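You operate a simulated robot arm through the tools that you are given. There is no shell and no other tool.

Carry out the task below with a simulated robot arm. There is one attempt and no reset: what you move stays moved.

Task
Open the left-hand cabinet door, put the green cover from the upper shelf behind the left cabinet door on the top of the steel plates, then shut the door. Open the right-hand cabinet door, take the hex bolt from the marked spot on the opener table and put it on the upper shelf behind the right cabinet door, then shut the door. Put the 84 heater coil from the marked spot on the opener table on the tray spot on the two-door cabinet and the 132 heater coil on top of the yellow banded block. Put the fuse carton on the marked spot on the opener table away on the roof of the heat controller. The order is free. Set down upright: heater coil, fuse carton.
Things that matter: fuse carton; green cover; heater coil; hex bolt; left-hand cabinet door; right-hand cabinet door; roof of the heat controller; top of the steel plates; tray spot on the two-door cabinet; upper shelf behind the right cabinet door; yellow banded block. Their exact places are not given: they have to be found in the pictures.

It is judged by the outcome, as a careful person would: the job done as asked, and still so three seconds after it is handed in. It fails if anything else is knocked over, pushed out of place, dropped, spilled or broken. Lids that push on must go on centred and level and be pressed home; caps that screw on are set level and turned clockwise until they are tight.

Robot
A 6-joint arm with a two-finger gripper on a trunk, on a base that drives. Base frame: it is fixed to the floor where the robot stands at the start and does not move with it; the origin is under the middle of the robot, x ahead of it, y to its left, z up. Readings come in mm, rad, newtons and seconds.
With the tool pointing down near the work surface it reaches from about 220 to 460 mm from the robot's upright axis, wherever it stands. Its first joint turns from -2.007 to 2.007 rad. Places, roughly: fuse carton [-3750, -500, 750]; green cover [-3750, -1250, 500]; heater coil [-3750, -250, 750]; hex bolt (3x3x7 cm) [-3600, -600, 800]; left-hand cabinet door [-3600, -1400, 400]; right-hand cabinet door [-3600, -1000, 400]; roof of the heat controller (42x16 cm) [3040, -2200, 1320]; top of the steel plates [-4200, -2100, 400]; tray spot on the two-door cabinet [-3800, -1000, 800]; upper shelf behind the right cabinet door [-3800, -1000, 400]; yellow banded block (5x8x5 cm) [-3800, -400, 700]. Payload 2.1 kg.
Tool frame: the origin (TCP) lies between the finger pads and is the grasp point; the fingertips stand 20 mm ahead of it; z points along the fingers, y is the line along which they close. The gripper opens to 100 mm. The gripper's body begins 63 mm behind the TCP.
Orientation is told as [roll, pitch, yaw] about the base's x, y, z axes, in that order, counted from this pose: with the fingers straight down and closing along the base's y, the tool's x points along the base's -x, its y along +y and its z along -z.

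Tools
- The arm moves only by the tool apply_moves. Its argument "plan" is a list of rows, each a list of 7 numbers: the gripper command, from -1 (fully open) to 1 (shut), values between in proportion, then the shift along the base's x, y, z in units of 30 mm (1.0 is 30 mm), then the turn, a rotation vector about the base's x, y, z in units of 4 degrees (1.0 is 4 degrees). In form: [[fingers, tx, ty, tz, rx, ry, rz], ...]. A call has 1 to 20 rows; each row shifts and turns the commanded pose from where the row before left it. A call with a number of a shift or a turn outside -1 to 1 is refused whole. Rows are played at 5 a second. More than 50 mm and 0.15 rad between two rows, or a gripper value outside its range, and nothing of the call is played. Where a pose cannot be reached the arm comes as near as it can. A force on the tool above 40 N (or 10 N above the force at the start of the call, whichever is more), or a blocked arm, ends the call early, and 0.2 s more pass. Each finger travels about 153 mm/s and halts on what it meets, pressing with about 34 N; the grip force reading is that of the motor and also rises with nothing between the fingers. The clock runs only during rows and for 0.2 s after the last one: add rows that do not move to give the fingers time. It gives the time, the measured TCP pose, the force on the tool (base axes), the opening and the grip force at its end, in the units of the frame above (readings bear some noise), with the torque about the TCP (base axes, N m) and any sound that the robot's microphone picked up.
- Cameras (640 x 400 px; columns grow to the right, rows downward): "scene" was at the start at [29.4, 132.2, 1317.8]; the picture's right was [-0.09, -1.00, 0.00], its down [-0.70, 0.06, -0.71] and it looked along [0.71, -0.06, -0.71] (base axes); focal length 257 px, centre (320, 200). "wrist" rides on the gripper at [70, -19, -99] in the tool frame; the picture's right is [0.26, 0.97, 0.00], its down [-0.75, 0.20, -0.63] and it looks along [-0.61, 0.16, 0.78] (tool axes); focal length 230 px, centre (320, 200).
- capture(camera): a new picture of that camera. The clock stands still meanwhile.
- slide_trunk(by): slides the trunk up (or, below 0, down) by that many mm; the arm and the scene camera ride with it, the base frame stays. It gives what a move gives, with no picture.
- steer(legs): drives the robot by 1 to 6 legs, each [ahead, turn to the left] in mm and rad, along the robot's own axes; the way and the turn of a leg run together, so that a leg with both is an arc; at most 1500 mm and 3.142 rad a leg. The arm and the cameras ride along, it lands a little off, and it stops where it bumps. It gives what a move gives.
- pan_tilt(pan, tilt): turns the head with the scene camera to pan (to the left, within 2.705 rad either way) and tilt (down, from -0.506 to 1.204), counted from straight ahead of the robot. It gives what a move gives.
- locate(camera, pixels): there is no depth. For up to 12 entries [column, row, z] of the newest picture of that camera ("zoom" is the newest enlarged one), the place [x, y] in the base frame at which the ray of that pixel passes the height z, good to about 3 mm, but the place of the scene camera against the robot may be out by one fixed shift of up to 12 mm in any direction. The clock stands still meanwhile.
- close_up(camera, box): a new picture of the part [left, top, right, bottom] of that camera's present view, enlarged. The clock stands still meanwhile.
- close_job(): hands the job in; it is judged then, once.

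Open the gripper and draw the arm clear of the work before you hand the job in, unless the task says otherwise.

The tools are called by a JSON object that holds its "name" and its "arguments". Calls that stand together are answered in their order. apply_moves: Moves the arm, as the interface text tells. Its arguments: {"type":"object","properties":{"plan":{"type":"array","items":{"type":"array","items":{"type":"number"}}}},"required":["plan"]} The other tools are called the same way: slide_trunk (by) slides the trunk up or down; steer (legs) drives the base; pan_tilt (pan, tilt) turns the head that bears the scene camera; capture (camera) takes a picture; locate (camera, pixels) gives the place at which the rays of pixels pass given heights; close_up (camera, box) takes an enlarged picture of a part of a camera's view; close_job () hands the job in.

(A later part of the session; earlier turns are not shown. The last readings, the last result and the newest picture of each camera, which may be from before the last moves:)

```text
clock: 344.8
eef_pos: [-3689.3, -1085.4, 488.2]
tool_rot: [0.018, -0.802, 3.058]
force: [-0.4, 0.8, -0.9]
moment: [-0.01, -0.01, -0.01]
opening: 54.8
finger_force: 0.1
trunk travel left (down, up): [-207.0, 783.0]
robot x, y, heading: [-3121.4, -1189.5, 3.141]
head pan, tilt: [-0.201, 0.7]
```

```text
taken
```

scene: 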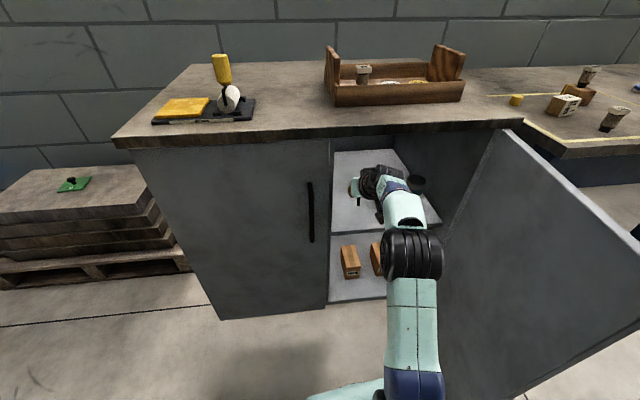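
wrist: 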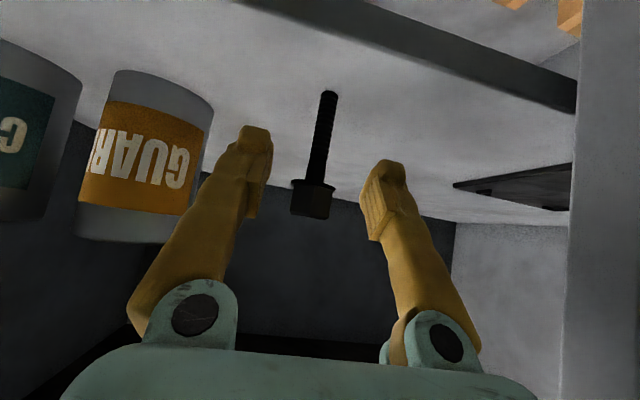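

The bolt stands on its own. I retreat back and out of the cabinet.

{"name": "apply_moves", "arguments": {"plan": [[-0.1, 0.3, 0, 0.3, 0, 0, 0], [-0.1, 0.5, 0, 0.5, 0, 0, 0], [-0.1, 0.7, 0, 0.7, 0, 0, 0], [-0.1, 0.9, 0, 0.3, 0, 0, 0], [-0.1, 1, 0, 0, 0, 0, 0], [-0.1, 1, 0, 0, 0, 0, 0], [-0.1, 1, 0, 0, 0, 0, 0], [-0.1, 1, 0, 0, 0, 0, 0], [-0.1, 0, 0, 0, 0, 0, 0]]}}

{"name": "capture", "arguments": {"camera": "wrist"}}

{"name": "capture", "arguments": {"camera": "scene"}}

```text
clock: 346.8
eef_pos: [-3497.8, -1086.4, 543.0]
tool_rot: [0.016, -0.802, 3.061]
force: [-0.6, 0.1, -0.5]
moment: [-0.02, 0.0, 0.02]
opening: 54.9
finger_force: 0.1
trunk travel left (down, up): [-207.0, 783.0]
robot x, y, heading: [-3119.7, -1191.7, 3.14]
head pan, tilt: [-0.201, 0.7]
```

```text
taken
```

wrist: 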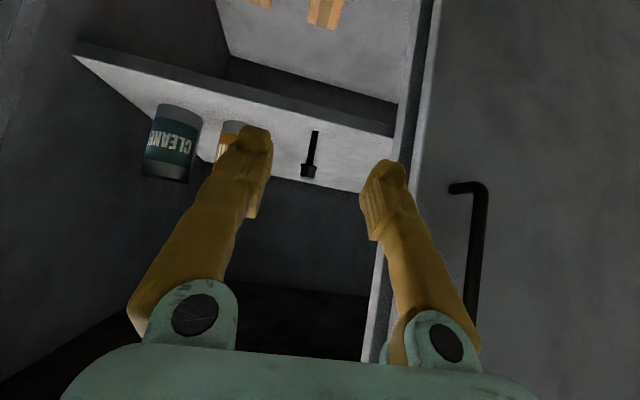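

```text
taken
```

scene: 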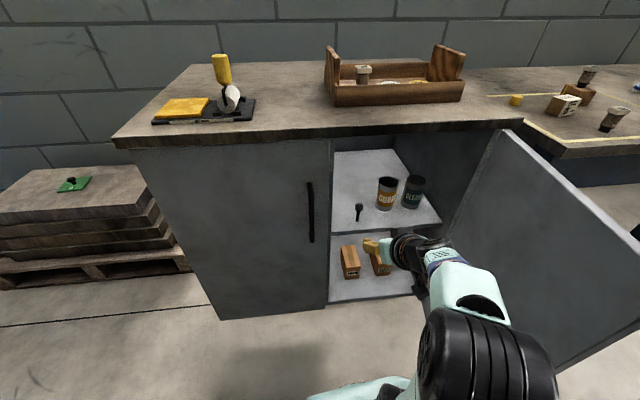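

The bolt stands on the upper shelf. Now I close the fingers, raise the tool above handle height (z≈690), and drive around to the outer side of the right door to push it shut.

{"name": "apply_moves", "arguments": {"plan": [[0.5, 0.5, 0, 0, 0, 0, 0], [1, 0.5, 0, 0, 0, 0, 0], [1, 0, 0, 0, 0, 0, 0]]}}

{"name": "steer", "arguments": {"legs": [[-315, 0], [0, -1.57], [478, 0], [0, 1.571]]}}

{"name": "slide_trunk", "arguments": {"by": 147}}

{"name": "pan_tilt", "arguments": {"pan": 0.3, "tilt": 0.7}}

{"name": "capture", "arguments": {"camera": "scene"}}

```text
clock: 347.6
eef_pos: [-3467.7, -1086.8, 543.6]
tool_rot: [0.016, -0.8, 3.063]
force: [0.7, 0.8, -0.6]
moment: [-0.01, 0.03, -0.01]
opening: 0.0
finger_force: 29.1
trunk travel left (down, up): [-207.0, 783.0]
robot x, y, heading: [-3121.2, -1189.5, 3.142]
head pan, tilt: [-0.201, 0.7]
```

```text
clock: 359.8
eef_pos: [-3148.4, -608.5, 542.2]
tool_rot: [0.018, -0.801, 3.044]
force: [0.4, 0.9, 0.5]
moment: [-0.02, 0.01, 0.0]
opening: 0.0
finger_force: 29.4
trunk travel left (down, up): [-207.0, 783.0]
robot x, y, heading: [-2801.3, -716.5, 3.129]
head pan, tilt: [-0.201, 0.7]
```

```text
clock: 361.5
eef_pos: [-3147.4, -606.5, 690.2]
tool_rot: [0.017, -0.801, 3.043]
force: [1.1, -1.1, 0.0]
moment: [0.0, -0.02, 0.02]
opening: 0.1
finger_force: 29.7
trunk travel left (down, up): [-354.0, 636.0]
robot x, y, heading: [-2805.7, -713.8, 3.121]
head pan, tilt: [-0.201, 0.7]
```

```text
clock: 362.4
eef_pos: [-3147.5, -607.0, 690.0]
tool_rot: [0.018, -0.799, 3.045]
force: [0.2, -0.5, -0.2]
moment: [0.03, -0.01, 0.02]
opening: 0.1
finger_force: 29.8
trunk travel left (down, up): [-354.0, 636.0]
robot x, y, heading: [-2803.8, -713.8, 3.124]
head pan, tilt: [0.3, 0.7]
```

```text
taken
```

scene: 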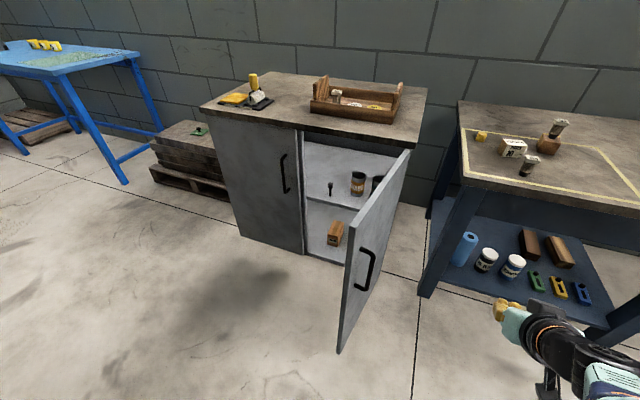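

Good view of the open right door. I move 155 mm ahead and turn left 0.71 rad to bring the closed fingers to the door's outer face.

{"name": "steer", "arguments": {"legs": [[155, 0], [0, 0.68]]}}

{"name": "pan_tilt", "arguments": {"pan": 0.0, "tilt": 0.8}}

{"name": "capture", "arguments": {"camera": "scene"}}

{"name": "capture", "arguments": {"camera": "wrist"}}

```text
clock: 365.6
eef_pos: [-3295.1, -843.3, 688.4]
tool_rot: [0.017, -0.8, -2.564]
force: [0.1, 1.2, 0.8]
moment: [-0.02, -0.02, -0.01]
opening: 0.1
finger_force: 29.3
trunk travel left (down, up): [-354.0, 636.0]
robot x, y, heading: [-2959.2, -712.8, -2.48]
head pan, tilt: [0.3, 0.7]
```

```text
clock: 366.4
eef_pos: [-3294.2, -842.2, 688.7]
tool_rot: [0.017, -0.801, -2.562]
force: [0.2, -0.1, 0.1]
moment: [-0.05, 0.0, 0.0]
opening: 0.0
finger_force: 29.6
trunk travel left (down, up): [-354.0, 636.0]
robot x, y, heading: [-2963.7, -714.2, -2.484]
head pan, tilt: [0.0, 0.799]
```

```text
taken
```

scene: 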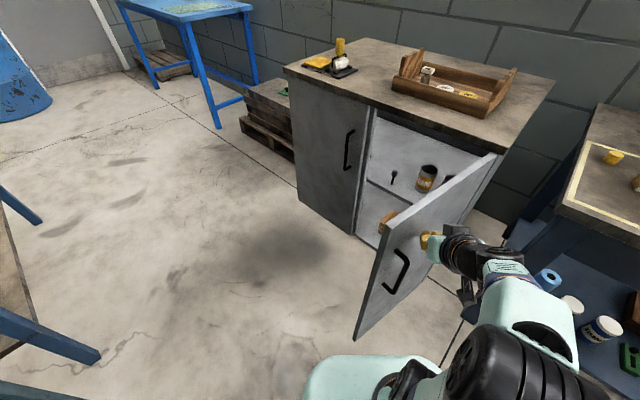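

```text
taken
```

wrist: 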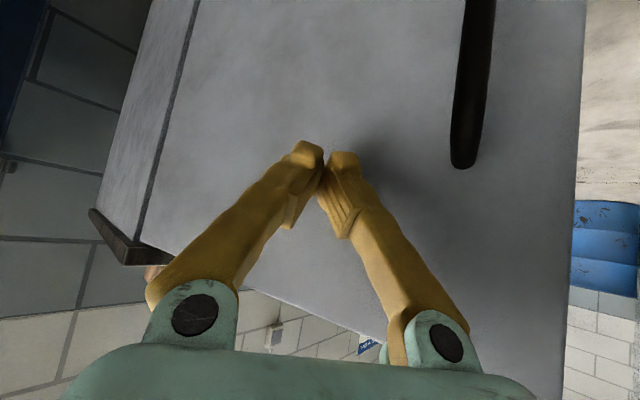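

The fingertips are at the outer face, hinge-ward of and above the handle. I push forward 120 mm.

{"name": "steer", "arguments": {"legs": [[120, 0.06]]}}

{"name": "capture", "arguments": {"camera": "scene"}}

```text
clock: 367.7
eef_pos: [-3377.8, -936.8, 689.3]
tool_rot: [0.019, -0.8, -2.505]
force: [-0.4, 0.1, -0.4]
moment: [0.03, 0.0, 0.0]
opening: 0.0
finger_force: 29.9
trunk travel left (down, up): [-354.0, 636.0]
robot x, y, heading: [-3049.7, -786.0, -2.429]
head pan, tilt: [0.0, 0.799]
```

```text
taken
```

scene: 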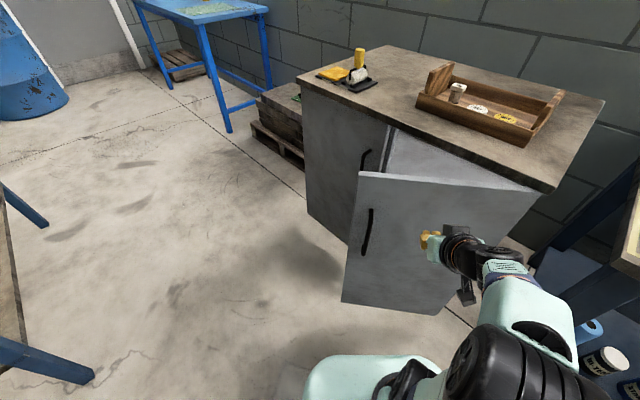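

The door is closing well. I push another 90 mm.

{"name": "steer", "arguments": {"legs": [[90, 0.04]]}}

{"name": "capture", "arguments": {"camera": "scene"}}

```text
clock: 368.8
eef_pos: [-3439.7, -1011.9, 690.5]
tool_rot: [0.017, -0.801, -2.467]
force: [0.1, -0.3, 0.1]
moment: [-0.04, 0.02, 0.01]
opening: 0.2
finger_force: 30.0
trunk travel left (down, up): [-354.0, 636.0]
robot x, y, heading: [-3118.8, -848.2, -2.389]
head pan, tilt: [0.0, 0.799]
```

```text
taken
```

scene: 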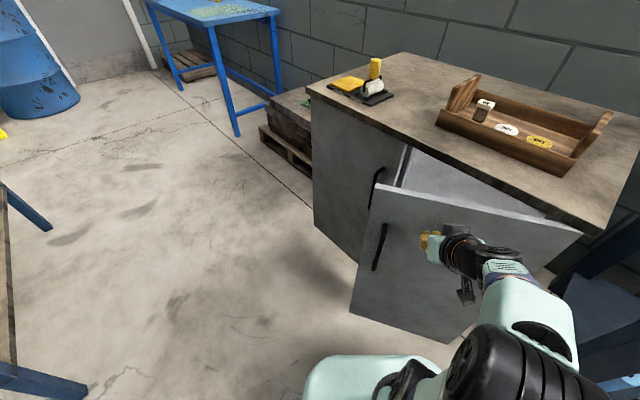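

About 30° remain. I push on with the arm toward −x in small steps.

{"name": "apply_moves", "arguments": {"plan": [[1, -0.5, -0.15, 0, 0, 0, 0], [1, -0.5, -0.15, 0, 0, 0, 0], [1, -0.5, -0.1, 0, 0, 0, 0], [1, -0.5, -0.1, 0, 0, 0, 0], [1, -0.5, 0, 0, 0, 0, 0], [1, -0.5, 0, 0, 0, 0, 0], [1, 0, 0, 0, 0, 0, 0]]}}

{"name": "capture", "arguments": {"camera": "scene"}}

```text
clock: 370.4
eef_pos: [-3528.5, -1025.2, 691.8]
tool_rot: [0.019, -0.8, -2.466]
force: [-0.7, -0.5, -0.6]
moment: [-0.03, 0.02, 0.0]
opening: 0.0
finger_force: 30.0
trunk travel left (down, up): [-354.0, 636.0]
robot x, y, heading: [-3118.1, -847.6, -2.386]
head pan, tilt: [0.0, 0.799]
```

```text
taken
```

scene: 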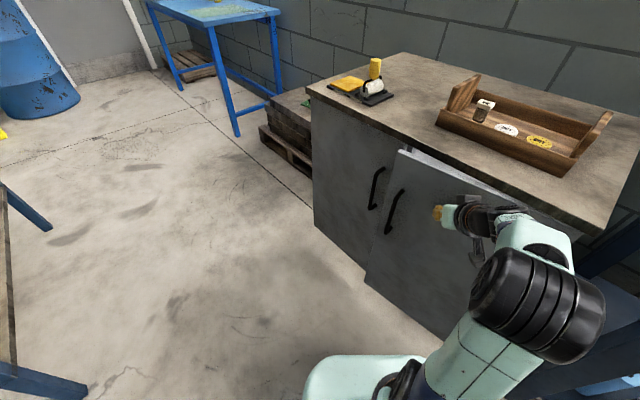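

Nearly shut. I lower the tool 45 mm to keep the gripper body clear of the cabinet lip, then press on.

{"name": "apply_moves", "arguments": {"plan": [[1, 0.2, 0, -0.8, 0, 0, 0], [1, 0, 0, -0.7, 0, 0, 0], [1, -0.4, 0, 0, 0, 0, 0], [1, -0.4, 0, 0, 0, 0, 0], [1, -0.3, 0, 0, 0, 0, 0], [1, 0, 0, 0, 0, 0, 0]]}}

{"name": "capture", "arguments": {"camera": "scene"}}

```text
clock: 371.8
eef_pos: [-3555.4, -1026.8, 644.4]
tool_rot: [0.016, -0.802, -2.466]
force: [0.2, 0.5, 0.1]
moment: [-0.03, -0.04, -0.01]
opening: 0.1
finger_force: 29.3
trunk travel left (down, up): [-354.0, 636.0]
robot x, y, heading: [-3119.9, -847.6, -2.382]
head pan, tilt: [0.0, 0.799]
```

```text
taken
```

scene: 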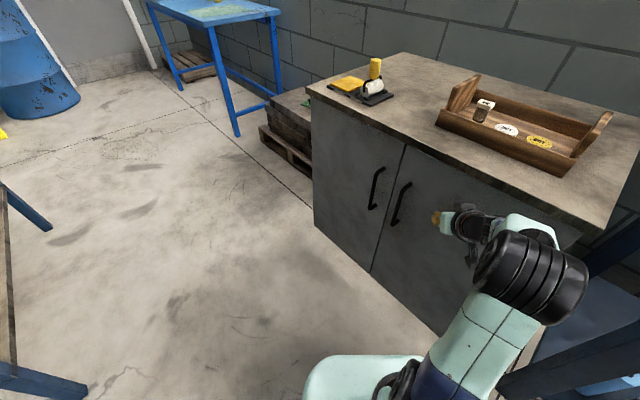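

The door looks flush. I press gently to confirm.

{"name": "apply_moves", "arguments": {"plan": [[1, -0.3, 0, 0, 0, 0, 0], [1, -0.2, 0, 0, 0, 0, 0], [1, 0, 0, 0, 0, 0, 0]]}}

{"name": "close_up", "arguments": {"camera": "scene", "box": [300, 80, 580, 280]}}

```text
clock: 372.6
eef_pos: [-3569.9, -1026.4, 644.6]
tool_rot: [0.018, -0.802, -2.467]
force: [0.1, 1.2, -0.9]
moment: [0.0, 0.01, 0.0]
opening: 0.0
finger_force: 29.0
trunk travel left (down, up): [-354.0, 636.0]
robot x, y, heading: [-3114.4, -849.2, -2.384]
head pan, tilt: [0.0, 0.799]
```

```text
2.00 times, centred on (440, 180) of scene
```

zoom: 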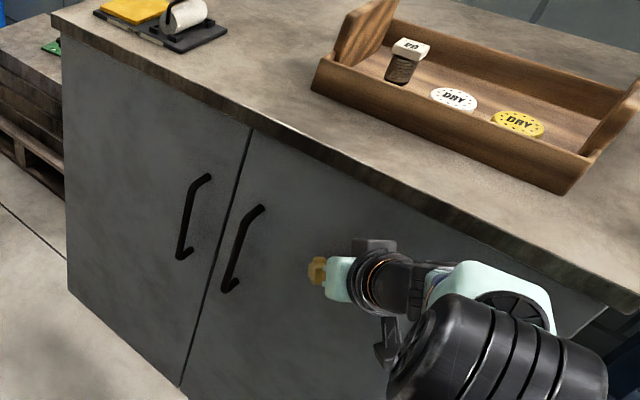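

Both doors look flush. One more small press until contact.

{"name": "apply_moves", "arguments": {"plan": [[1, -0.15, 0, 0, 0, 0, 0], [1, -0.1, 0, 0, 0, 0, 0], [1, 0, 0, 0, 0, 0, 0]]}}

```text
clock: 373.2
eef_pos: [-3571.3, -1028.3, 645.3]
tool_rot: [0.025, -0.795, -2.463]
force: [18.7, 3.2, 6.3]
moment: [0.01, 0.12, -0.08]
opening: 0.0
finger_force: 29.2
trunk travel left (down, up): [-354.0, 636.0]
robot x, y, heading: [-3118.4, -850.0, -2.386]
head pan, tilt: [0.0, 0.799]
stopped in row 3: the force on the tool passed its limit at 43 N (the readings are from after the stop); the commanded pose is now the measured one
```

Firm contact: the right door is shut. I retreat, back off, and head for the table to fetch the fuse carton.

{"name": "apply_moves", "arguments": {"plan": [[1, 0.5, 0.3, 0, 0, 0, 0], [1, 0.9, 0.5, 0, 0, 0, 0], [0.3, 0.9, 0.5, 0, 0, 0, 0], [-0.6, 0.6, 0.4, 0, 0, 0, 0], [-0.6, 0, 0, 0, 0, 0, 0]]}}

{"name": "steer", "arguments": {"legs": [[-250, 0], [0, -2.1], [260, 0], [0, 1.344]]}}

{"name": "slide_trunk", "arguments": {"by": 260}}

{"name": "capture", "arguments": {"camera": "scene"}}

```text
clock: 374.4
eef_pos: [-3486.1, -975.6, 642.0]
tool_rot: [0.027, -0.793, -2.465]
force: [-0.1, 0.1, 0.3]
moment: [0.02, 0.04, -0.02]
opening: 80.1
finger_force: 0.0
trunk travel left (down, up): [-354.0, 636.0]
robot x, y, heading: [-3116.6, -848.8, -2.384]
head pan, tilt: [0.0, 0.799]
```

```text
clock: 385.9
eef_pos: [-3356.7, -256.3, 642.3]
tool_rot: [0.027, -0.793, 3.054]
force: [0.3, 0.5, 0.3]
moment: [0.02, -0.02, 0.04]
opening: 80.2
finger_force: 0.0
trunk travel left (down, up): [-354.0, 636.0]
robot x, y, heading: [-2999.5, -414.7, 3.132]
head pan, tilt: [0.0, 0.799]
```

```text
clock: 388.6
eef_pos: [-3355.4, -256.3, 901.0]
tool_rot: [0.026, -0.791, 3.054]
force: [-0.9, -0.6, 0.1]
moment: [-0.01, 0.02, 0.02]
opening: 79.9
finger_force: 0.1
trunk travel left (down, up): [-614.0, 376.0]
robot x, y, heading: [-2998.3, -416.9, 3.134]
head pan, tilt: [0.0, 0.799]
```

```text
taken
```

scene: 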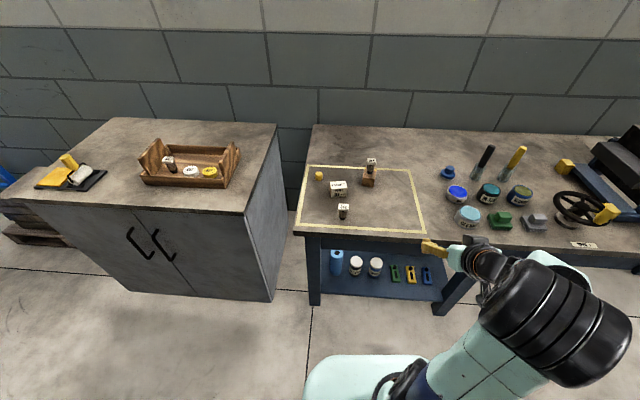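

Doors shut, coils in place. I turn the tool back to pointing down, aligning its yaw with the carton, while moving to −y.

{"name": "apply_moves", "arguments": {"plan": [[-0.6, 0, -0.5, 0, -0.08, -0.94, 0.24], [-0.6, 0, -0.5, 0, -0.08, -0.94, 0.24], [-0.6, 0, -0.5, 0, -0.08, -0.94, 0.24], [-0.6, 0, -0.5, 0, -0.06, -0.94, 0.24], [-0.6, 0, -0.5, 0, -0.04, -0.94, 0.24], [-0.6, 0, -0.5, 0, -0.02, -0.94, 0.24], [-0.6, 0, -0.5, 0, 0, -0.94, 0.24], [-0.6, 0, -0.5, 0, 0.02, -0.94, 0.24], [-0.6, 0, -0.5, 0, 0.04, -0.94, 0.24], [-0.6, 0, -0.5, 0, 0.06, -0.94, 0.24], [-0.6, 0, -0.5, 0, 0.08, -0.94, 0.24], [-0.6, 0, -0.5, 0, 0.1, -0.94, 0.24], [-0.6, 0, 0, 0, 0, 0, 0]]}}

{"name": "steer", "arguments": {"legs": [[300, 0]]}}

{"name": "capture", "arguments": {"camera": "wrist"}}

```text
clock: 391.4
eef_pos: [-3355.9, -436.5, 901.7]
tool_rot: [0.04, -0.004, -3.035]
force: [-0.2, 0.0, 0.6]
moment: [0.01, 0.0, 0.0]
opening: 80.1
finger_force: 0.1
trunk travel left (down, up): [-614.0, 376.0]
robot x, y, heading: [-3000.4, -422.6, 3.132]
head pan, tilt: [0.0, 0.799]
```

```text
clock: 393.5
eef_pos: [-3658.4, -432.6, 901.0]
tool_rot: [0.039, -0.005, -3.04]
force: [0.2, -0.2, 0.1]
moment: [0.0, -0.03, 0.0]
opening: 79.8
finger_force: 0.0
trunk travel left (down, up): [-614.0, 376.0]
robot x, y, heading: [-3305.6, -416.6, 3.13]
head pan, tilt: [0.0, 0.799]
```

```text
taken
```

wrist: 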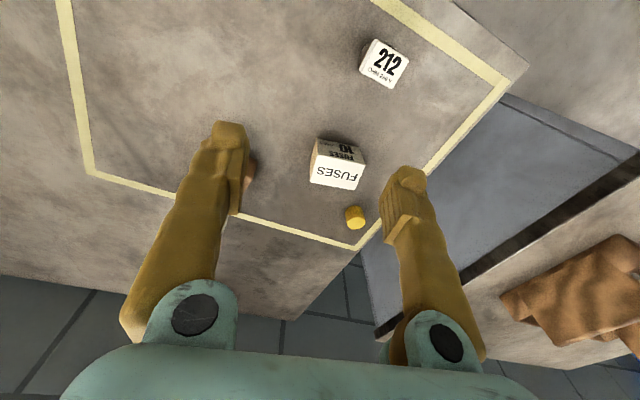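

I correct the small roll (0.04 rad) and zoom on the carton.

{"name": "apply_moves", "arguments": {"plan": [[-0.6, 0, 0, 0, 0.57, 0.06, 0], [-0.6, 0, 0, 0, 0, 0, 0]]}}

{"name": "close_up", "arguments": {"camera": "wrist", "box": [270, 110, 430, 240]}}

```text
clock: 394.1
eef_pos: [-3659.7, -433.0, 901.4]
tool_rot: [0.001, -0.005, -3.035]
force: [-0.3, 0.7, -1.2]
moment: [0.01, -0.01, 0.01]
opening: 79.8
finger_force: 0.1
trunk travel left (down, up): [-614.0, 376.0]
robot x, y, heading: [-3304.3, -415.5, 3.132]
head pan, tilt: [0.0, 0.799]
```

```text
3.08 times, centred on (350, 175) of wrist
```

zoom: 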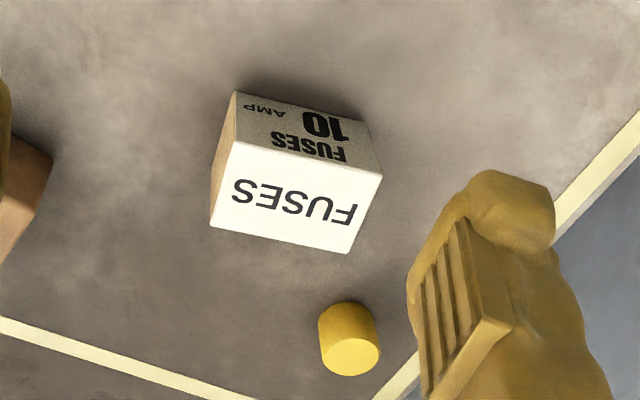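

I locate the carton's top corners and bottom front edge.

{"name": "locate", "arguments": {"camera": "zoom", "pixels": [[233, 141, 765], [382, 174, 765], [350, 253, 765], [210, 226, 765], [233, 141, 755], [382, 174, 755], [350, 253, 755], [210, 226, 755], [236, 92, 716], [368, 122, 716], [348, 340, 730]]}}

```text
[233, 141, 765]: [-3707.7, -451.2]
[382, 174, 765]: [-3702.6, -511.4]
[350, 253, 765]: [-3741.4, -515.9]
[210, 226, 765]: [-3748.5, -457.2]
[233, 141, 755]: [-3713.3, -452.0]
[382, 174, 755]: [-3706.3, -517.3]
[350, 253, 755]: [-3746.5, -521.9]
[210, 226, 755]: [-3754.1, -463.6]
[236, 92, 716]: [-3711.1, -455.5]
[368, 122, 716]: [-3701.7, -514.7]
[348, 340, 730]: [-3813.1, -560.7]
```

Carton: centre (-3727,-486), about 60×41×44 mm, top z≈760. I align yaw slightly and descend over it.

{"name": "apply_moves", "arguments": {"plan": [[-0.6, -0.75, -0.6, -0.5, 0, 0, 0.3], [-0.6, -0.75, -0.6, -0.9, 0, 0, 0.3], [-0.6, -0.74, -0.58, -0.9, 0, 0, 0], [-0.6, 0, 0, -0.7, 0, 0, 0], [-0.6, 0, 0, 0, 0, 0, 0]]}}

{"name": "capture", "arguments": {"camera": "wrist"}}

```text
clock: 395.3
eef_pos: [-3725.9, -489.0, 811.1]
tool_rot: [0.002, -0.004, -2.997]
force: [-1.4, -0.4, 0.1]
moment: [-0.02, -0.02, -0.02]
opening: 80.0
finger_force: 0.0
trunk travel left (down, up): [-614.0, 376.0]
robot x, y, heading: [-3306.2, -417.3, 3.132]
head pan, tilt: [0.0, 0.799]
```

```text
taken
```

wrist: 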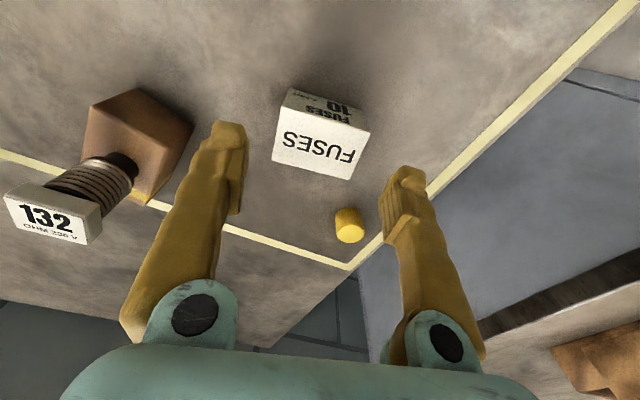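

I verify the carton's top centre (320,149) against the TCP.

{"name": "locate", "arguments": {"camera": "wrist", "pixels": [[320, 149, 760], [286, 117, 760], [370, 136, 760], [350, 180, 760], [273, 160, 760]]}}

```text
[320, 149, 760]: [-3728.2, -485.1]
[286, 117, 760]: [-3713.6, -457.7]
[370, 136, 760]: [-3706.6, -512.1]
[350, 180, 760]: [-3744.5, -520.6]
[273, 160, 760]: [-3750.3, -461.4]
```

Centre (-3728,-487) matches. I descend to TCP z≈744 and close.

{"name": "apply_moves", "arguments": {"plan": [[-0.6, -0.07, 0.05, -0.8, 0, 0, 0], [-0.6, 0, 0, -0.8, 0, 0, 0], [-0.6, 0, 0, -0.63, 0, 0, 0], [-0.6, 0, 0, 0, 0, 0, 0], [-0.2, 0, 0, 0, 0, 0, 0], [0.3, 0, 0, 0, 0, 0, 0], [1, 0, 0, 0, 0, 0, 0], [1, 0, 0, 0, 0, 0, 0]]}}

{"name": "capture", "arguments": {"camera": "wrist"}}

```text
clock: 397.1
eef_pos: [-3726.8, -486.8, 744.8]
tool_rot: [0.0, -0.003, -2.997]
force: [-0.3, -0.6, 1.1]
moment: [-0.02, 0.0, 0.01]
opening: 59.5
finger_force: 34.5
trunk travel left (down, up): [-614.0, 376.0]
robot x, y, heading: [-3301.9, -417.0, 3.132]
head pan, tilt: [0.0, 0.799]
```

```text
taken
```

wrist: 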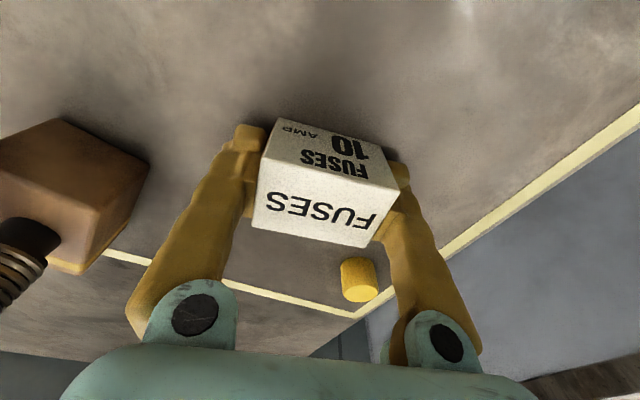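

Gripped squarely (59.5 mm). I lift straight up, then retract and check.

{"name": "apply_moves", "arguments": {"plan": [[1, 0, 0, 0.4, 0, 0, 0], [1, 0, 0, 0.8, 0, 0, 0], [1, 0, 0, 1, 0, 0, 0], [1, 0, 0, 1, 0, 0, 0], [1, 0, 0, 1, 0, 0, 0], [1, 0, 0, 0.8, 0, 0, 0], [1, 0.9, 0, 0, 0, 0, 0], [1, 0.9, 0, 0, 0, 0, 0], [1, 0.9, 0, 0, 0, 0, 0], [1, 0, 0, 0, 0, 0, 0]]}}

{"name": "capture", "arguments": {"camera": "wrist"}}

{"name": "capture", "arguments": {"camera": "scene"}}

```text
clock: 399.3
eef_pos: [-3646.4, -484.1, 893.4]
tool_rot: [-0.001, -0.003, -2.997]
force: [0.3, -0.4, -2.1]
moment: [-0.03, 0.02, -0.03]
opening: 59.3
finger_force: 34.0
trunk travel left (down, up): [-614.0, 376.0]
robot x, y, heading: [-3302.3, -418.9, 3.131]
head pan, tilt: [0.0, 0.799]
```

```text
taken
```

wrist: 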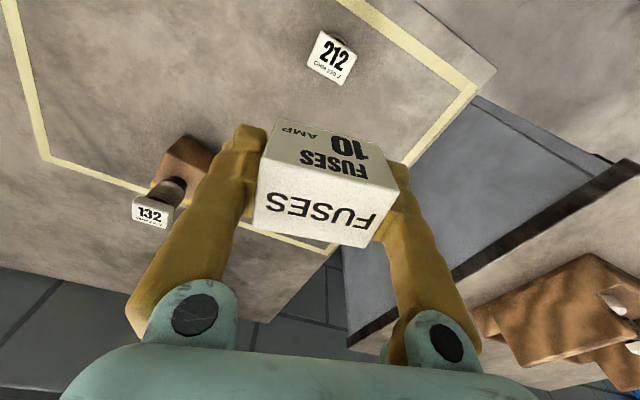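

```text
taken
```

scene: 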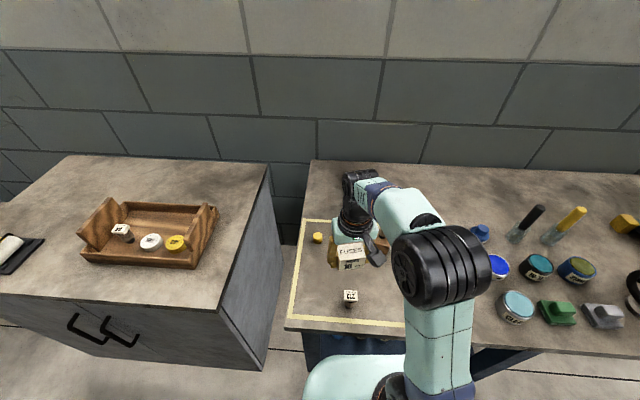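

The carton is lifted level. I back out and start the trip to the heat controller: out to x≈-2970, around the bin, then along y≈450 back toward the start area.

{"name": "steer", "arguments": {"legs": [[-330, 0], [0, -1.56], [880, 0], [0, -1.571], [1400, 0]]}}

{"name": "pan_tilt", "arguments": {"pan": -0.2, "tilt": 0.4}}

{"name": "capture", "arguments": {"camera": "scene"}}

```text
clock: 419.7
eef_pos: [-1273.5, 577.9, 893.6]
tool_rot: [-0.001, -0.004, 0.195]
force: [-0.1, -0.4, -1.3]
moment: [-0.02, 0.0, 0.02]
opening: 59.3
finger_force: 33.9
trunk travel left (down, up): [-614.0, 376.0]
robot x, y, heading: [-1610.5, 493.7, 0.032]
head pan, tilt: [0.0, 0.799]
```

```text
clock: 420.6
eef_pos: [-1271.7, 578.3, 894.2]
tool_rot: [0.001, -0.004, 0.194]
force: [-0.6, -0.4, -1.1]
moment: [0.01, 0.03, 0.02]
opening: 59.6
finger_force: 34.5
trunk travel left (down, up): [-614.0, 376.0]
robot x, y, heading: [-1612.8, 496.8, 0.04]
head pan, tilt: [-0.201, 0.4]
```

```text
taken
```

scene: 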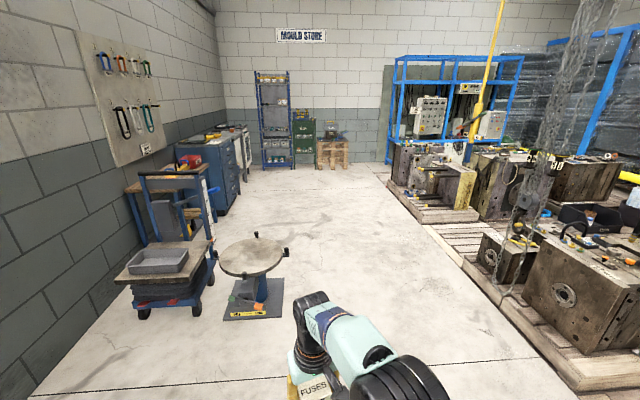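

The heat controllers are in the blue frame at right-back (430–500, 120). I locate floor obstacles along the way: the round stand and the mould platform edge.

{"name": "locate", "arguments": {"camera": "scene", "pixels": [[290, 315, 0], [230, 320, 0], [288, 252, 600], [200, 313, 0], [560, 380, 0], [480, 288, 0], [425, 225, 0], [388, 180, 0], [395, 163, 0], [515, 160, 0], [345, 168, 0], [240, 180, 0]]}}

{"name": "close_up", "arguments": {"camera": "scene", "box": [370, 40, 590, 240]}}

```text
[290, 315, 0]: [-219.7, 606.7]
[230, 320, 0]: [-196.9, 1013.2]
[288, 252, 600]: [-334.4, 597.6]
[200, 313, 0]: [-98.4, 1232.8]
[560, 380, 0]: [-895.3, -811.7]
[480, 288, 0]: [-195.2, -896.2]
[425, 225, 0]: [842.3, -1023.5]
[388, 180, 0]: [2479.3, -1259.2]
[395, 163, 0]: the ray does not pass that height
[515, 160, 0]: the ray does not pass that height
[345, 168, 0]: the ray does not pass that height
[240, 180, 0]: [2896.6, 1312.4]
```

```text
2.00 times, centred on (480, 140) of scene
```

zoom: 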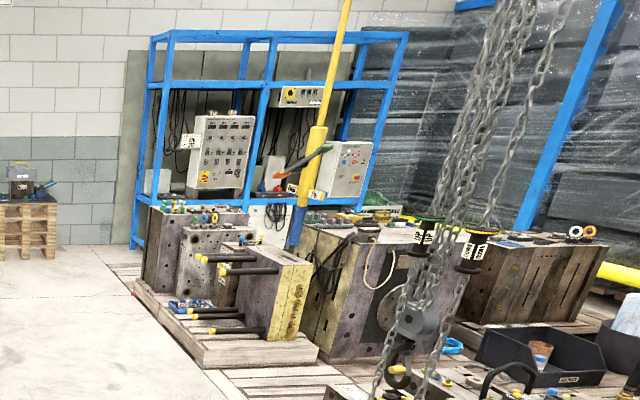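

I go back to y≈-150 to clear the round stand and drive further along, then look at the blue frame more closely.

{"name": "steer", "arguments": {"legs": [[0, -0.55], [1150, 0], [0, 0.5], [1400, 0]]}}

{"name": "pan_tilt", "arguments": {"pan": -0.6, "tilt": 0.25}}

{"name": "capture", "arguments": {"camera": "scene"}}

```text
clock: 436.0
eef_pos: [1164.6, -20.1, 894.6]
tool_rot: [0.0, -0.004, 0.126]
force: [-0.6, 0.3, -0.8]
moment: [0.0, -0.02, -0.01]
opening: 59.5
finger_force: 33.6
trunk travel left (down, up): [-614.0, 376.0]
robot x, y, heading: [818.0, -80.5, -0.029]
head pan, tilt: [-0.201, 0.4]
```

```text
clock: 436.9
eef_pos: [1165.5, -20.3, 893.9]
tool_rot: [-0.001, -0.005, 0.125]
force: [-0.9, -0.3, -1.0]
moment: [-0.01, -0.01, 0.05]
opening: 59.5
finger_force: 34.0
trunk travel left (down, up): [-614.0, 376.0]
robot x, y, heading: [819.5, -80.7, -0.035]
head pan, tilt: [-0.6, 0.25]
```

```text
taken
```

scene: 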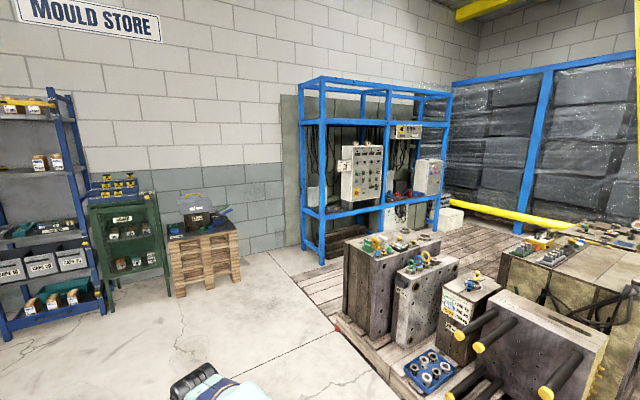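

I zoom in on the heat controller and locate the frame's feet and the moulds.

{"name": "close_up", "arguments": {"camera": "scene", "box": [290, 70, 460, 270]}}

{"name": "locate", "arguments": {"camera": "scene", "pixels": [[322, 264, 0], [305, 250, 0], [436, 236, 0], [342, 325, 0], [338, 316, 100], [270, 255, 0], [343, 148, 1320], [381, 144, 1320], [303, 210, 750], [345, 235, 300], [437, 230, 300]]}}

```text
2.00 times, centred on (375, 170) of scene
```

zoom: 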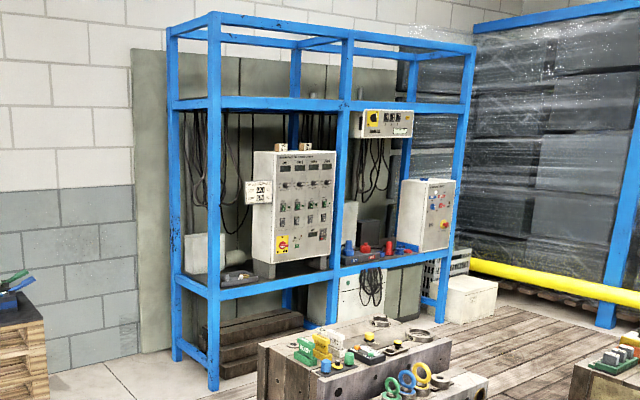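

```text
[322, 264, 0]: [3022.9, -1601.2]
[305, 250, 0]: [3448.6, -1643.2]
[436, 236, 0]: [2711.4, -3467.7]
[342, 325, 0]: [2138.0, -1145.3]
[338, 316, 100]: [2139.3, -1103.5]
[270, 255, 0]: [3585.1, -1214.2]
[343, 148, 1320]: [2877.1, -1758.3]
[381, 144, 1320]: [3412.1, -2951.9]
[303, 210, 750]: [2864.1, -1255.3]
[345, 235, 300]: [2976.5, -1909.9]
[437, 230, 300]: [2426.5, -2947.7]
```

The heat controller's roof has two small brown items on it already. I raise the trunk for a better vantage and drive closer on the clear floor to see the gap between the moulds and the frame.

{"name": "slide_trunk", "arguments": {"by": 370}}

{"name": "steer", "arguments": {"legs": [[1400, 0], [0, -0.6]]}}

{"name": "pan_tilt", "arguments": {"pan": -0.6, "tilt": 0.5}}

{"name": "capture", "arguments": {"camera": "scene"}}

```text
clock: 440.5
eef_pos: [1165.2, -19.3, 1264.0]
tool_rot: [0.0, -0.004, 0.126]
force: [0.4, -0.4, -0.7]
moment: [0.02, -0.01, -0.01]
opening: 59.6
finger_force: 34.6
trunk travel left (down, up): [-984.0, 6.0]
robot x, y, heading: [822.0, -84.2, -0.027]
head pan, tilt: [-0.6, 0.25]
```

```text
clock: 449.1
eef_pos: [2543.5, -236.4, 1263.1]
tool_rot: [0.0, -0.003, -0.45]
force: [-0.2, 0.0, -0.6]
moment: [0.0, 0.04, 0.0]
opening: 59.5
finger_force: 33.9
trunk travel left (down, up): [-984.0, 6.0]
robot x, y, heading: [2220.9, -102.8, -0.604]
head pan, tilt: [-0.6, 0.25]
```

```text
clock: 449.9
eef_pos: [2543.3, -237.3, 1264.7]
tool_rot: [0.001, -0.003, -0.451]
force: [0.6, -0.7, -0.8]
moment: [0.0, 0.03, 0.01]
opening: 59.5
finger_force: 33.4
trunk travel left (down, up): [-984.0, 6.0]
robot x, y, heading: [2223.2, -97.0, -0.606]
head pan, tilt: [-0.6, 0.499]
```

```text
taken
```

scene: 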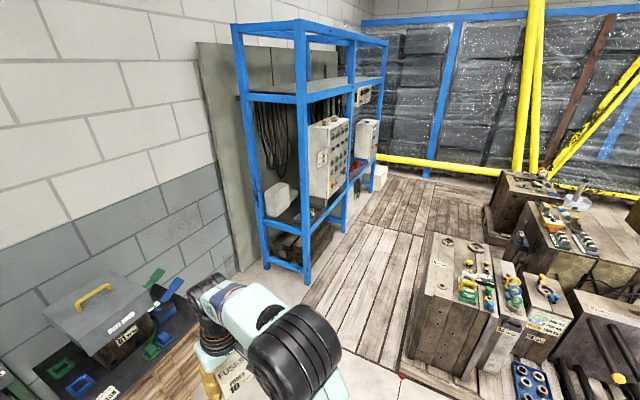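

Now the slatted corridor between the frame and the moulds is visible. I locate its borders and the controller's roof.

{"name": "locate", "arguments": {"camera": "scene", "pixels": [[308, 284, 0], [264, 268, 0], [343, 228, 0], [372, 192, 0], [405, 375, 0], [398, 358, 50], [425, 232, 600], [490, 238, 0], [310, 125, 1320], [350, 118, 1320], [330, 118, 1320], [338, 125, 1320]]}}

{"name": "close_up", "arguments": {"camera": "scene", "box": [230, 60, 430, 220]}}

```text
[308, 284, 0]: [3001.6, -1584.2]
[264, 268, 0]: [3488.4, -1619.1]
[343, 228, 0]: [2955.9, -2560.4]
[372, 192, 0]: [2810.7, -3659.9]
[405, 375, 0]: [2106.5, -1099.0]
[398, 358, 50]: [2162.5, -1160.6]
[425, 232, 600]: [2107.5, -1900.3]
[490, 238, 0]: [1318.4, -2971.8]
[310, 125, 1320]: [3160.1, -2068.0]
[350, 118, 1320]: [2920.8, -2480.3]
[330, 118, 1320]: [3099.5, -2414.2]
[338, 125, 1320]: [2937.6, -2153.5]
```

```text
2.50 times, centred on (330, 140) of scene
```

zoom: 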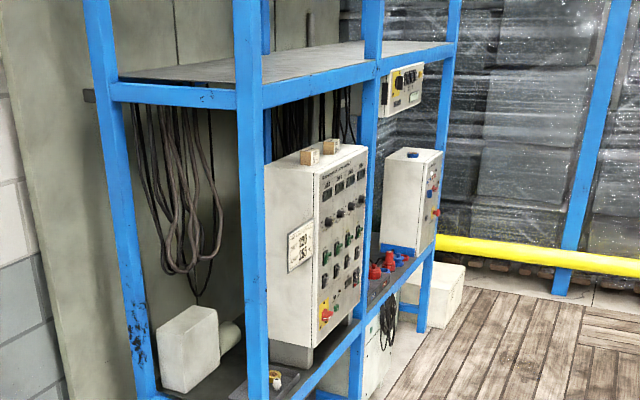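

There is an upper shelf above the controller's roof. I locate its front beam height and the roof corners in the enlarged picture.

{"name": "locate", "arguments": {"camera": "zoom", "pixels": [[262, 100, 1500], [262, 100, 1550], [262, 100, 1600], [370, 72, 1500], [370, 72, 1550], [370, 72, 1600], [315, 172, 1320], [367, 150, 1320], [268, 165, 1320], [325, 143, 1320], [310, 163, 1320], [333, 153, 1320]]}}

```text
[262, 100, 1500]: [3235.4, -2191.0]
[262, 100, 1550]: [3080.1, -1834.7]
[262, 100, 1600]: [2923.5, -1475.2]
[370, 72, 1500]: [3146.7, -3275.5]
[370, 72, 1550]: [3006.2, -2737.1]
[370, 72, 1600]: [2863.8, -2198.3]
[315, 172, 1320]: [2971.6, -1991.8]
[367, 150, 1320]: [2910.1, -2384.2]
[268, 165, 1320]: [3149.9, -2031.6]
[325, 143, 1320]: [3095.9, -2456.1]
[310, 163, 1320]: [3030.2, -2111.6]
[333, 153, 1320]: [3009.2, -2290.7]
```

The upper shelf's beam bottom is at z≈1575, so a straight-down tool won't fit above the roof; I'll need to regrip the carton with a pitched tool. I look around for a nearby free flat surface.

{"name": "pan_tilt", "arguments": {"pan": 2.3, "tilt": 0.5}}

{"name": "capture", "arguments": {"camera": "scene"}}

{"name": "pan_tilt", "arguments": {"pan": 1.0, "tilt": 0.6}}

{"name": "capture", "arguments": {"camera": "scene"}}

```text
clock: 452.4
eef_pos: [2542.8, -236.7, 1262.7]
tool_rot: [0.001, -0.002, -0.451]
force: [0.3, 0.4, -1.1]
moment: [0.0, 0.03, -0.04]
opening: 59.4
finger_force: 34.0
trunk travel left (down, up): [-984.0, 6.0]
robot x, y, heading: [2222.0, -104.0, -0.605]
head pan, tilt: [2.3, 0.499]
```

```text
taken
```

scene: 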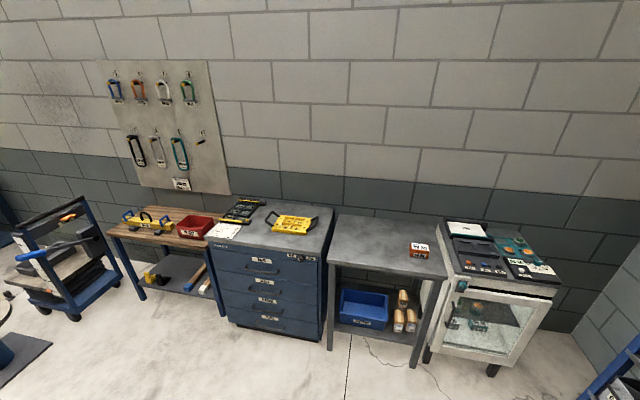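

```text
clock: 453.9
eef_pos: [2543.2, -236.7, 1264.3]
tool_rot: [0.0, -0.004, -0.449]
force: [-0.1, -0.7, -1.3]
moment: [0.01, 0.0, -0.03]
opening: 59.5
finger_force: 33.8
trunk travel left (down, up): [-984.0, 6.0]
robot x, y, heading: [2222.4, -100.1, -0.607]
head pan, tilt: [1.0, 0.6]
```

```text
taken
```

scene: 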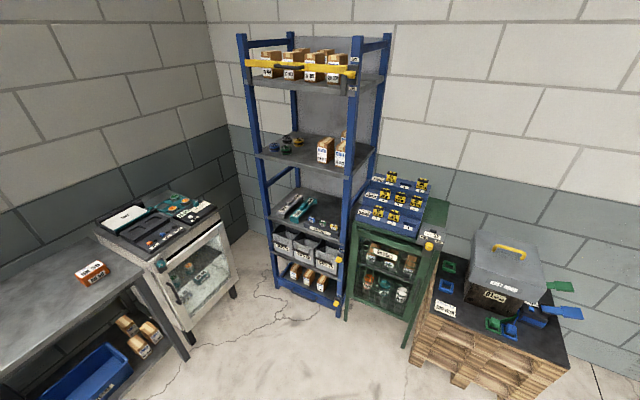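

There is an almost empty grey table along the +y wall, good for a regrip. I take the earlier view again and locate it.

{"name": "pan_tilt", "arguments": {"pan": 2.1, "tilt": 0.6}}

{"name": "capture", "arguments": {"camera": "scene"}}

{"name": "locate", "arguments": {"camera": "scene", "pixels": [[240, 310, 0], [340, 330, 0], [250, 215, 850], [330, 230, 850]]}}

```text
clock: 455.2
eef_pos: [2542.0, -237.4, 1265.2]
tool_rot: [-0.001, -0.004, -0.45]
force: [0.0, 0.3, -0.4]
moment: [0.02, 0.0, 0.02]
opening: 59.3
finger_force: 33.7
trunk travel left (down, up): [-984.0, 6.0]
robot x, y, heading: [2222.4, -98.5, -0.602]
head pan, tilt: [2.1, 0.6]
```

```text
taken
```

scene: 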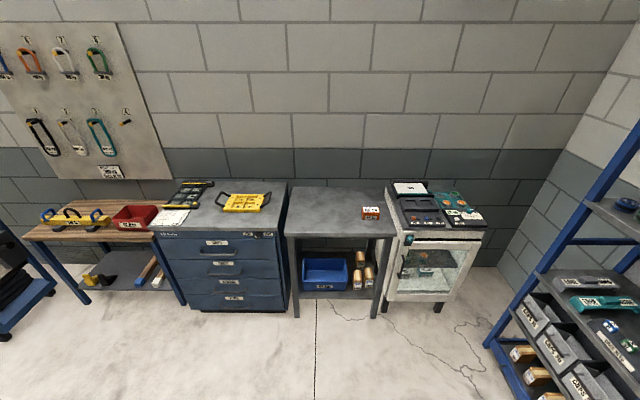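

```text
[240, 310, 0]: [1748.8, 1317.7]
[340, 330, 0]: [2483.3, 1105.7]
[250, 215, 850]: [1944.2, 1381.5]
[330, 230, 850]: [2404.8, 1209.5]
```

I locate the grey table's legs and top edge.

{"name": "locate", "arguments": {"camera": "scene", "pixels": [[297, 317, 0], [374, 317, 0], [287, 237, 700], [287, 237, 750], [287, 237, 800], [397, 237, 750], [397, 237, 800], [295, 187, 750], [378, 187, 750], [370, 213, 750], [325, 212, 750]]}}

```text
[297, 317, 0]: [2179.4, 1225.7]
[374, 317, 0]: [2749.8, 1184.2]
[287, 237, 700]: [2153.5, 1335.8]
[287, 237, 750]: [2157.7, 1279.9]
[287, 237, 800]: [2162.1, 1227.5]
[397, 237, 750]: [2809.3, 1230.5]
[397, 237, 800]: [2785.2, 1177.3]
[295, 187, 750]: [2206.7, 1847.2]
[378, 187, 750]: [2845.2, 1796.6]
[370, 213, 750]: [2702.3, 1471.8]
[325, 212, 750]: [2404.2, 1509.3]
```

The table top is at z≈795, x 2160–2790, y 1205–1790. I drive there and face it.

{"name": "steer", "arguments": {"legs": [[0, 1.962], [1040, 0], [0, 0.214]]}}

{"name": "pan_tilt", "arguments": {"pan": 0.0, "tilt": 0.9}}

{"name": "capture", "arguments": {"camera": "scene"}}

{"name": "capture", "arguments": {"camera": "wrist"}}

```text
clock: 465.9
eef_pos: [2366.0, 1230.5, 1264.6]
tool_rot: [0.0, -0.005, 1.725]
force: [-0.3, -0.3, -1.0]
moment: [0.04, -0.01, -0.01]
opening: 59.3
finger_force: 34.3
trunk travel left (down, up): [-984.0, 6.0]
robot x, y, heading: [2440.0, 887.9, 1.572]
head pan, tilt: [2.1, 0.6]
```

```text
clock: 467.9
eef_pos: [2366.1, 1230.9, 1264.0]
tool_rot: [0.0, -0.005, 1.724]
force: [0.0, 0.8, -0.6]
moment: [0.04, -0.03, -0.01]
opening: 59.6
finger_force: 34.1
trunk travel left (down, up): [-984.0, 6.0]
robot x, y, heading: [2436.2, 889.0, 1.571]
head pan, tilt: [0.0, 0.901]
```

```text
taken
```

scene: 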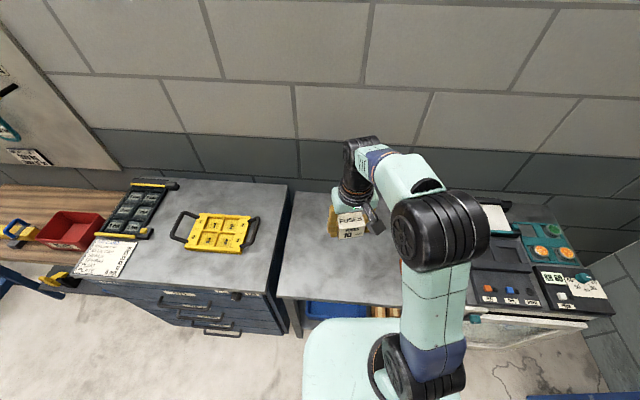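

```text
taken
```

wrist: 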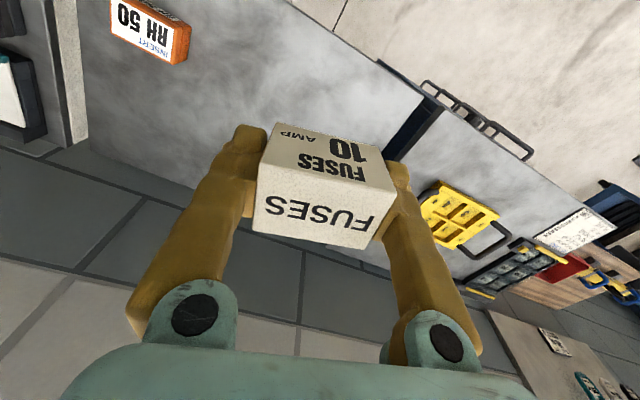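

I move 60 mm closer, lower the trunk, and reach out over the table.

{"name": "steer", "arguments": {"legs": [[60, 0]]}}

{"name": "slide_trunk", "arguments": {"by": -370}}

{"name": "apply_moves", "arguments": {"plan": [[1, 0.2, 0.8, 0, 0, 0, 0], [1, 0.2, 0.8, 0, 0, 0, 0], [1, 0.2, 0.8, 0, 0, 0, 0], [1, 0, 0, 0, 0, 0, 0]]}}

{"name": "capture", "arguments": {"camera": "wrist"}}

{"name": "capture", "arguments": {"camera": "scene"}}

```text
clock: 468.9
eef_pos: [2365.7, 1286.3, 1266.5]
tool_rot: [-0.002, -0.008, 1.727]
force: [-0.5, 1.7, -0.5]
moment: [-0.13, -0.03, -0.03]
opening: 59.2
finger_force: 34.0
trunk travel left (down, up): [-984.0, 6.0]
robot x, y, heading: [2437.8, 946.9, 1.568]
head pan, tilt: [0.0, 0.901]
```

```text
clock: 472.5
eef_pos: [2365.2, 1278.1, 897.4]
tool_rot: [-0.002, -0.015, 1.727]
force: [0.6, -0.6, -0.9]
moment: [0.01, -0.02, 0.02]
opening: 59.4
finger_force: 34.2
trunk travel left (down, up): [-614.0, 376.0]
robot x, y, heading: [2436.0, 949.7, 1.57]
head pan, tilt: [0.0, 0.901]
```

```text
clock: 473.5
eef_pos: [2384.4, 1349.5, 897.8]
tool_rot: [-0.003, -0.015, 1.726]
force: [0.6, 0.1, -1.3]
moment: [-0.01, -0.01, -0.02]
opening: 59.4
finger_force: 33.6
trunk travel left (down, up): [-614.0, 376.0]
robot x, y, heading: [2435.0, 950.6, 1.571]
head pan, tilt: [0.0, 0.901]
```

```text
taken
```

wrist: 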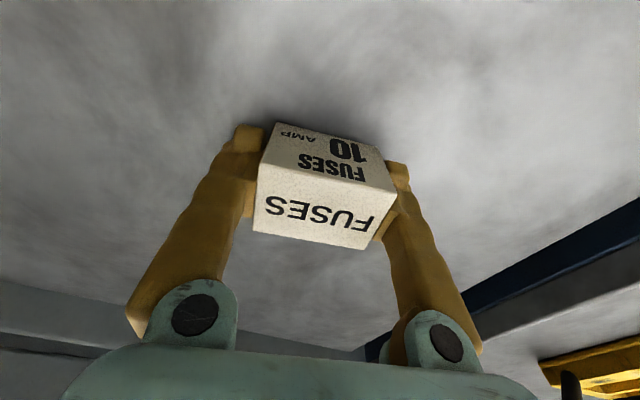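

```text
taken
```

scene: 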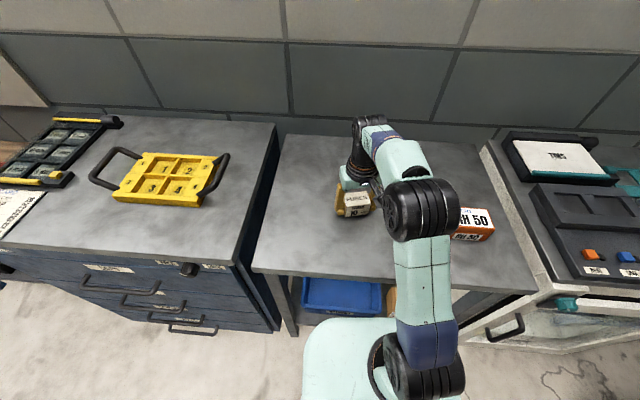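

The table surface shows a close contact shadow, so I lower in cautious steps.

{"name": "apply_moves", "arguments": {"plan": [[1, 0, 0, -0.2, 0, 0, 0], [1, 0, 0, -0.2, 0, 0, 0], [1, 0, 0, 0, 0, 0, 0]]}}

{"name": "capture", "arguments": {"camera": "wrist"}}

```text
clock: 474.3
eef_pos: [2384.6, 1349.7, 885.4]
tool_rot: [-0.002, -0.011, 1.725]
force: [0.3, 0.0, -1.0]
moment: [0.0, 0.01, 0.02]
opening: 59.3
finger_force: 34.0
trunk travel left (down, up): [-614.0, 376.0]
robot x, y, heading: [2434.7, 947.8, 1.569]
head pan, tilt: [0.0, 0.901]
```

```text
taken
```

wrist: 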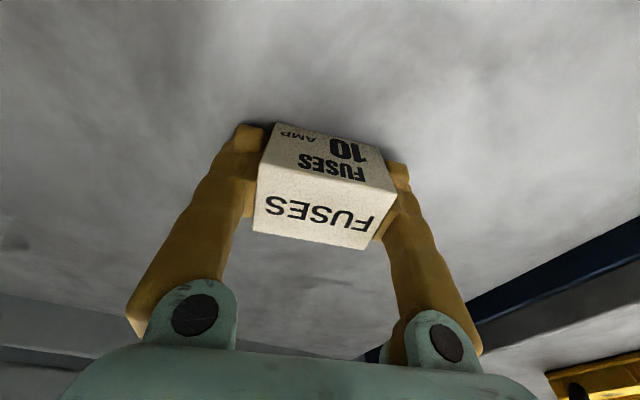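

Close to the surface. Small 2 mm steps, one call at a time.

{"name": "apply_moves", "arguments": {"plan": [[1, 0, 0, -0.08, 0, 0, 0], [1, 0, 0, -0.08, 0, 0, 0], [1, 0, 0, 0, 0, 0, 0]]}}

```text
clock: 475.1
eef_pos: [2384.0, 1349.0, 884.8]
tool_rot: [-0.001, -0.026, 1.726]
force: [-0.4, 10.6, 37.3]
moment: [-0.49, 0.07, 0.02]
opening: 59.6
finger_force: 34.0
trunk travel left (down, up): [-614.0, 376.0]
robot x, y, heading: [2436.7, 946.8, 1.568]
head pan, tilt: [0.0, 0.901]
```

Contact (table top ≈855). I relieve the pressure and release the carton.

{"name": "apply_moves", "arguments": {"plan": [[1, 0, 0, 0.12, 0, 0, 0], [1, 0, 0, 0, 0, 0, 0]]}}

{"name": "apply_moves", "arguments": {"plan": [[0.0, 0, 0, 0, 0, 0, 0], [-0.3, 0, 0, 0, 0, 0, 0], [-0.6, 0, 0, 0, 0, 0, 0], [-0.6, 0, 0, 0.4, 0, 0, 0], [-0.6, 0, 0, 0.8, 0, 0, 0], [-0.6, 0, 0, 1, 0, 0, 0], [-0.6, 0, 0, 0, 0, 0, 0]]}}

{"name": "capture", "arguments": {"camera": "wrist"}}

```text
clock: 475.7
eef_pos: [2384.8, 1347.7, 884.9]
tool_rot: [-0.002, -0.013, 1.726]
force: [0.2, 3.4, 10.6]
moment: [-0.18, 0.05, 0.03]
opening: 59.5
finger_force: 34.0
trunk travel left (down, up): [-614.0, 376.0]
robot x, y, heading: [2433.8, 951.5, 1.571]
head pan, tilt: [0.0, 0.901]
```

```text
clock: 477.3
eef_pos: [2384.3, 1349.3, 952.0]
tool_rot: [-0.002, -0.016, 1.726]
force: [-0.1, 0.3, 0.2]
moment: [-0.02, -0.01, 0.01]
opening: 80.1
finger_force: 0.1
trunk travel left (down, up): [-614.0, 376.0]
robot x, y, heading: [2438.5, 949.5, 1.572]
head pan, tilt: [0.0, 0.901]
```

```text
taken
```

wrist: 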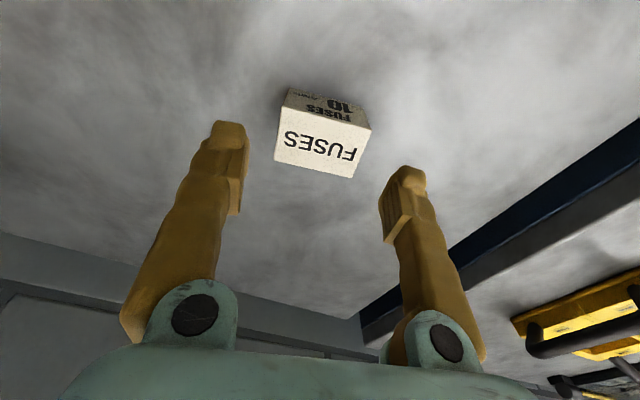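

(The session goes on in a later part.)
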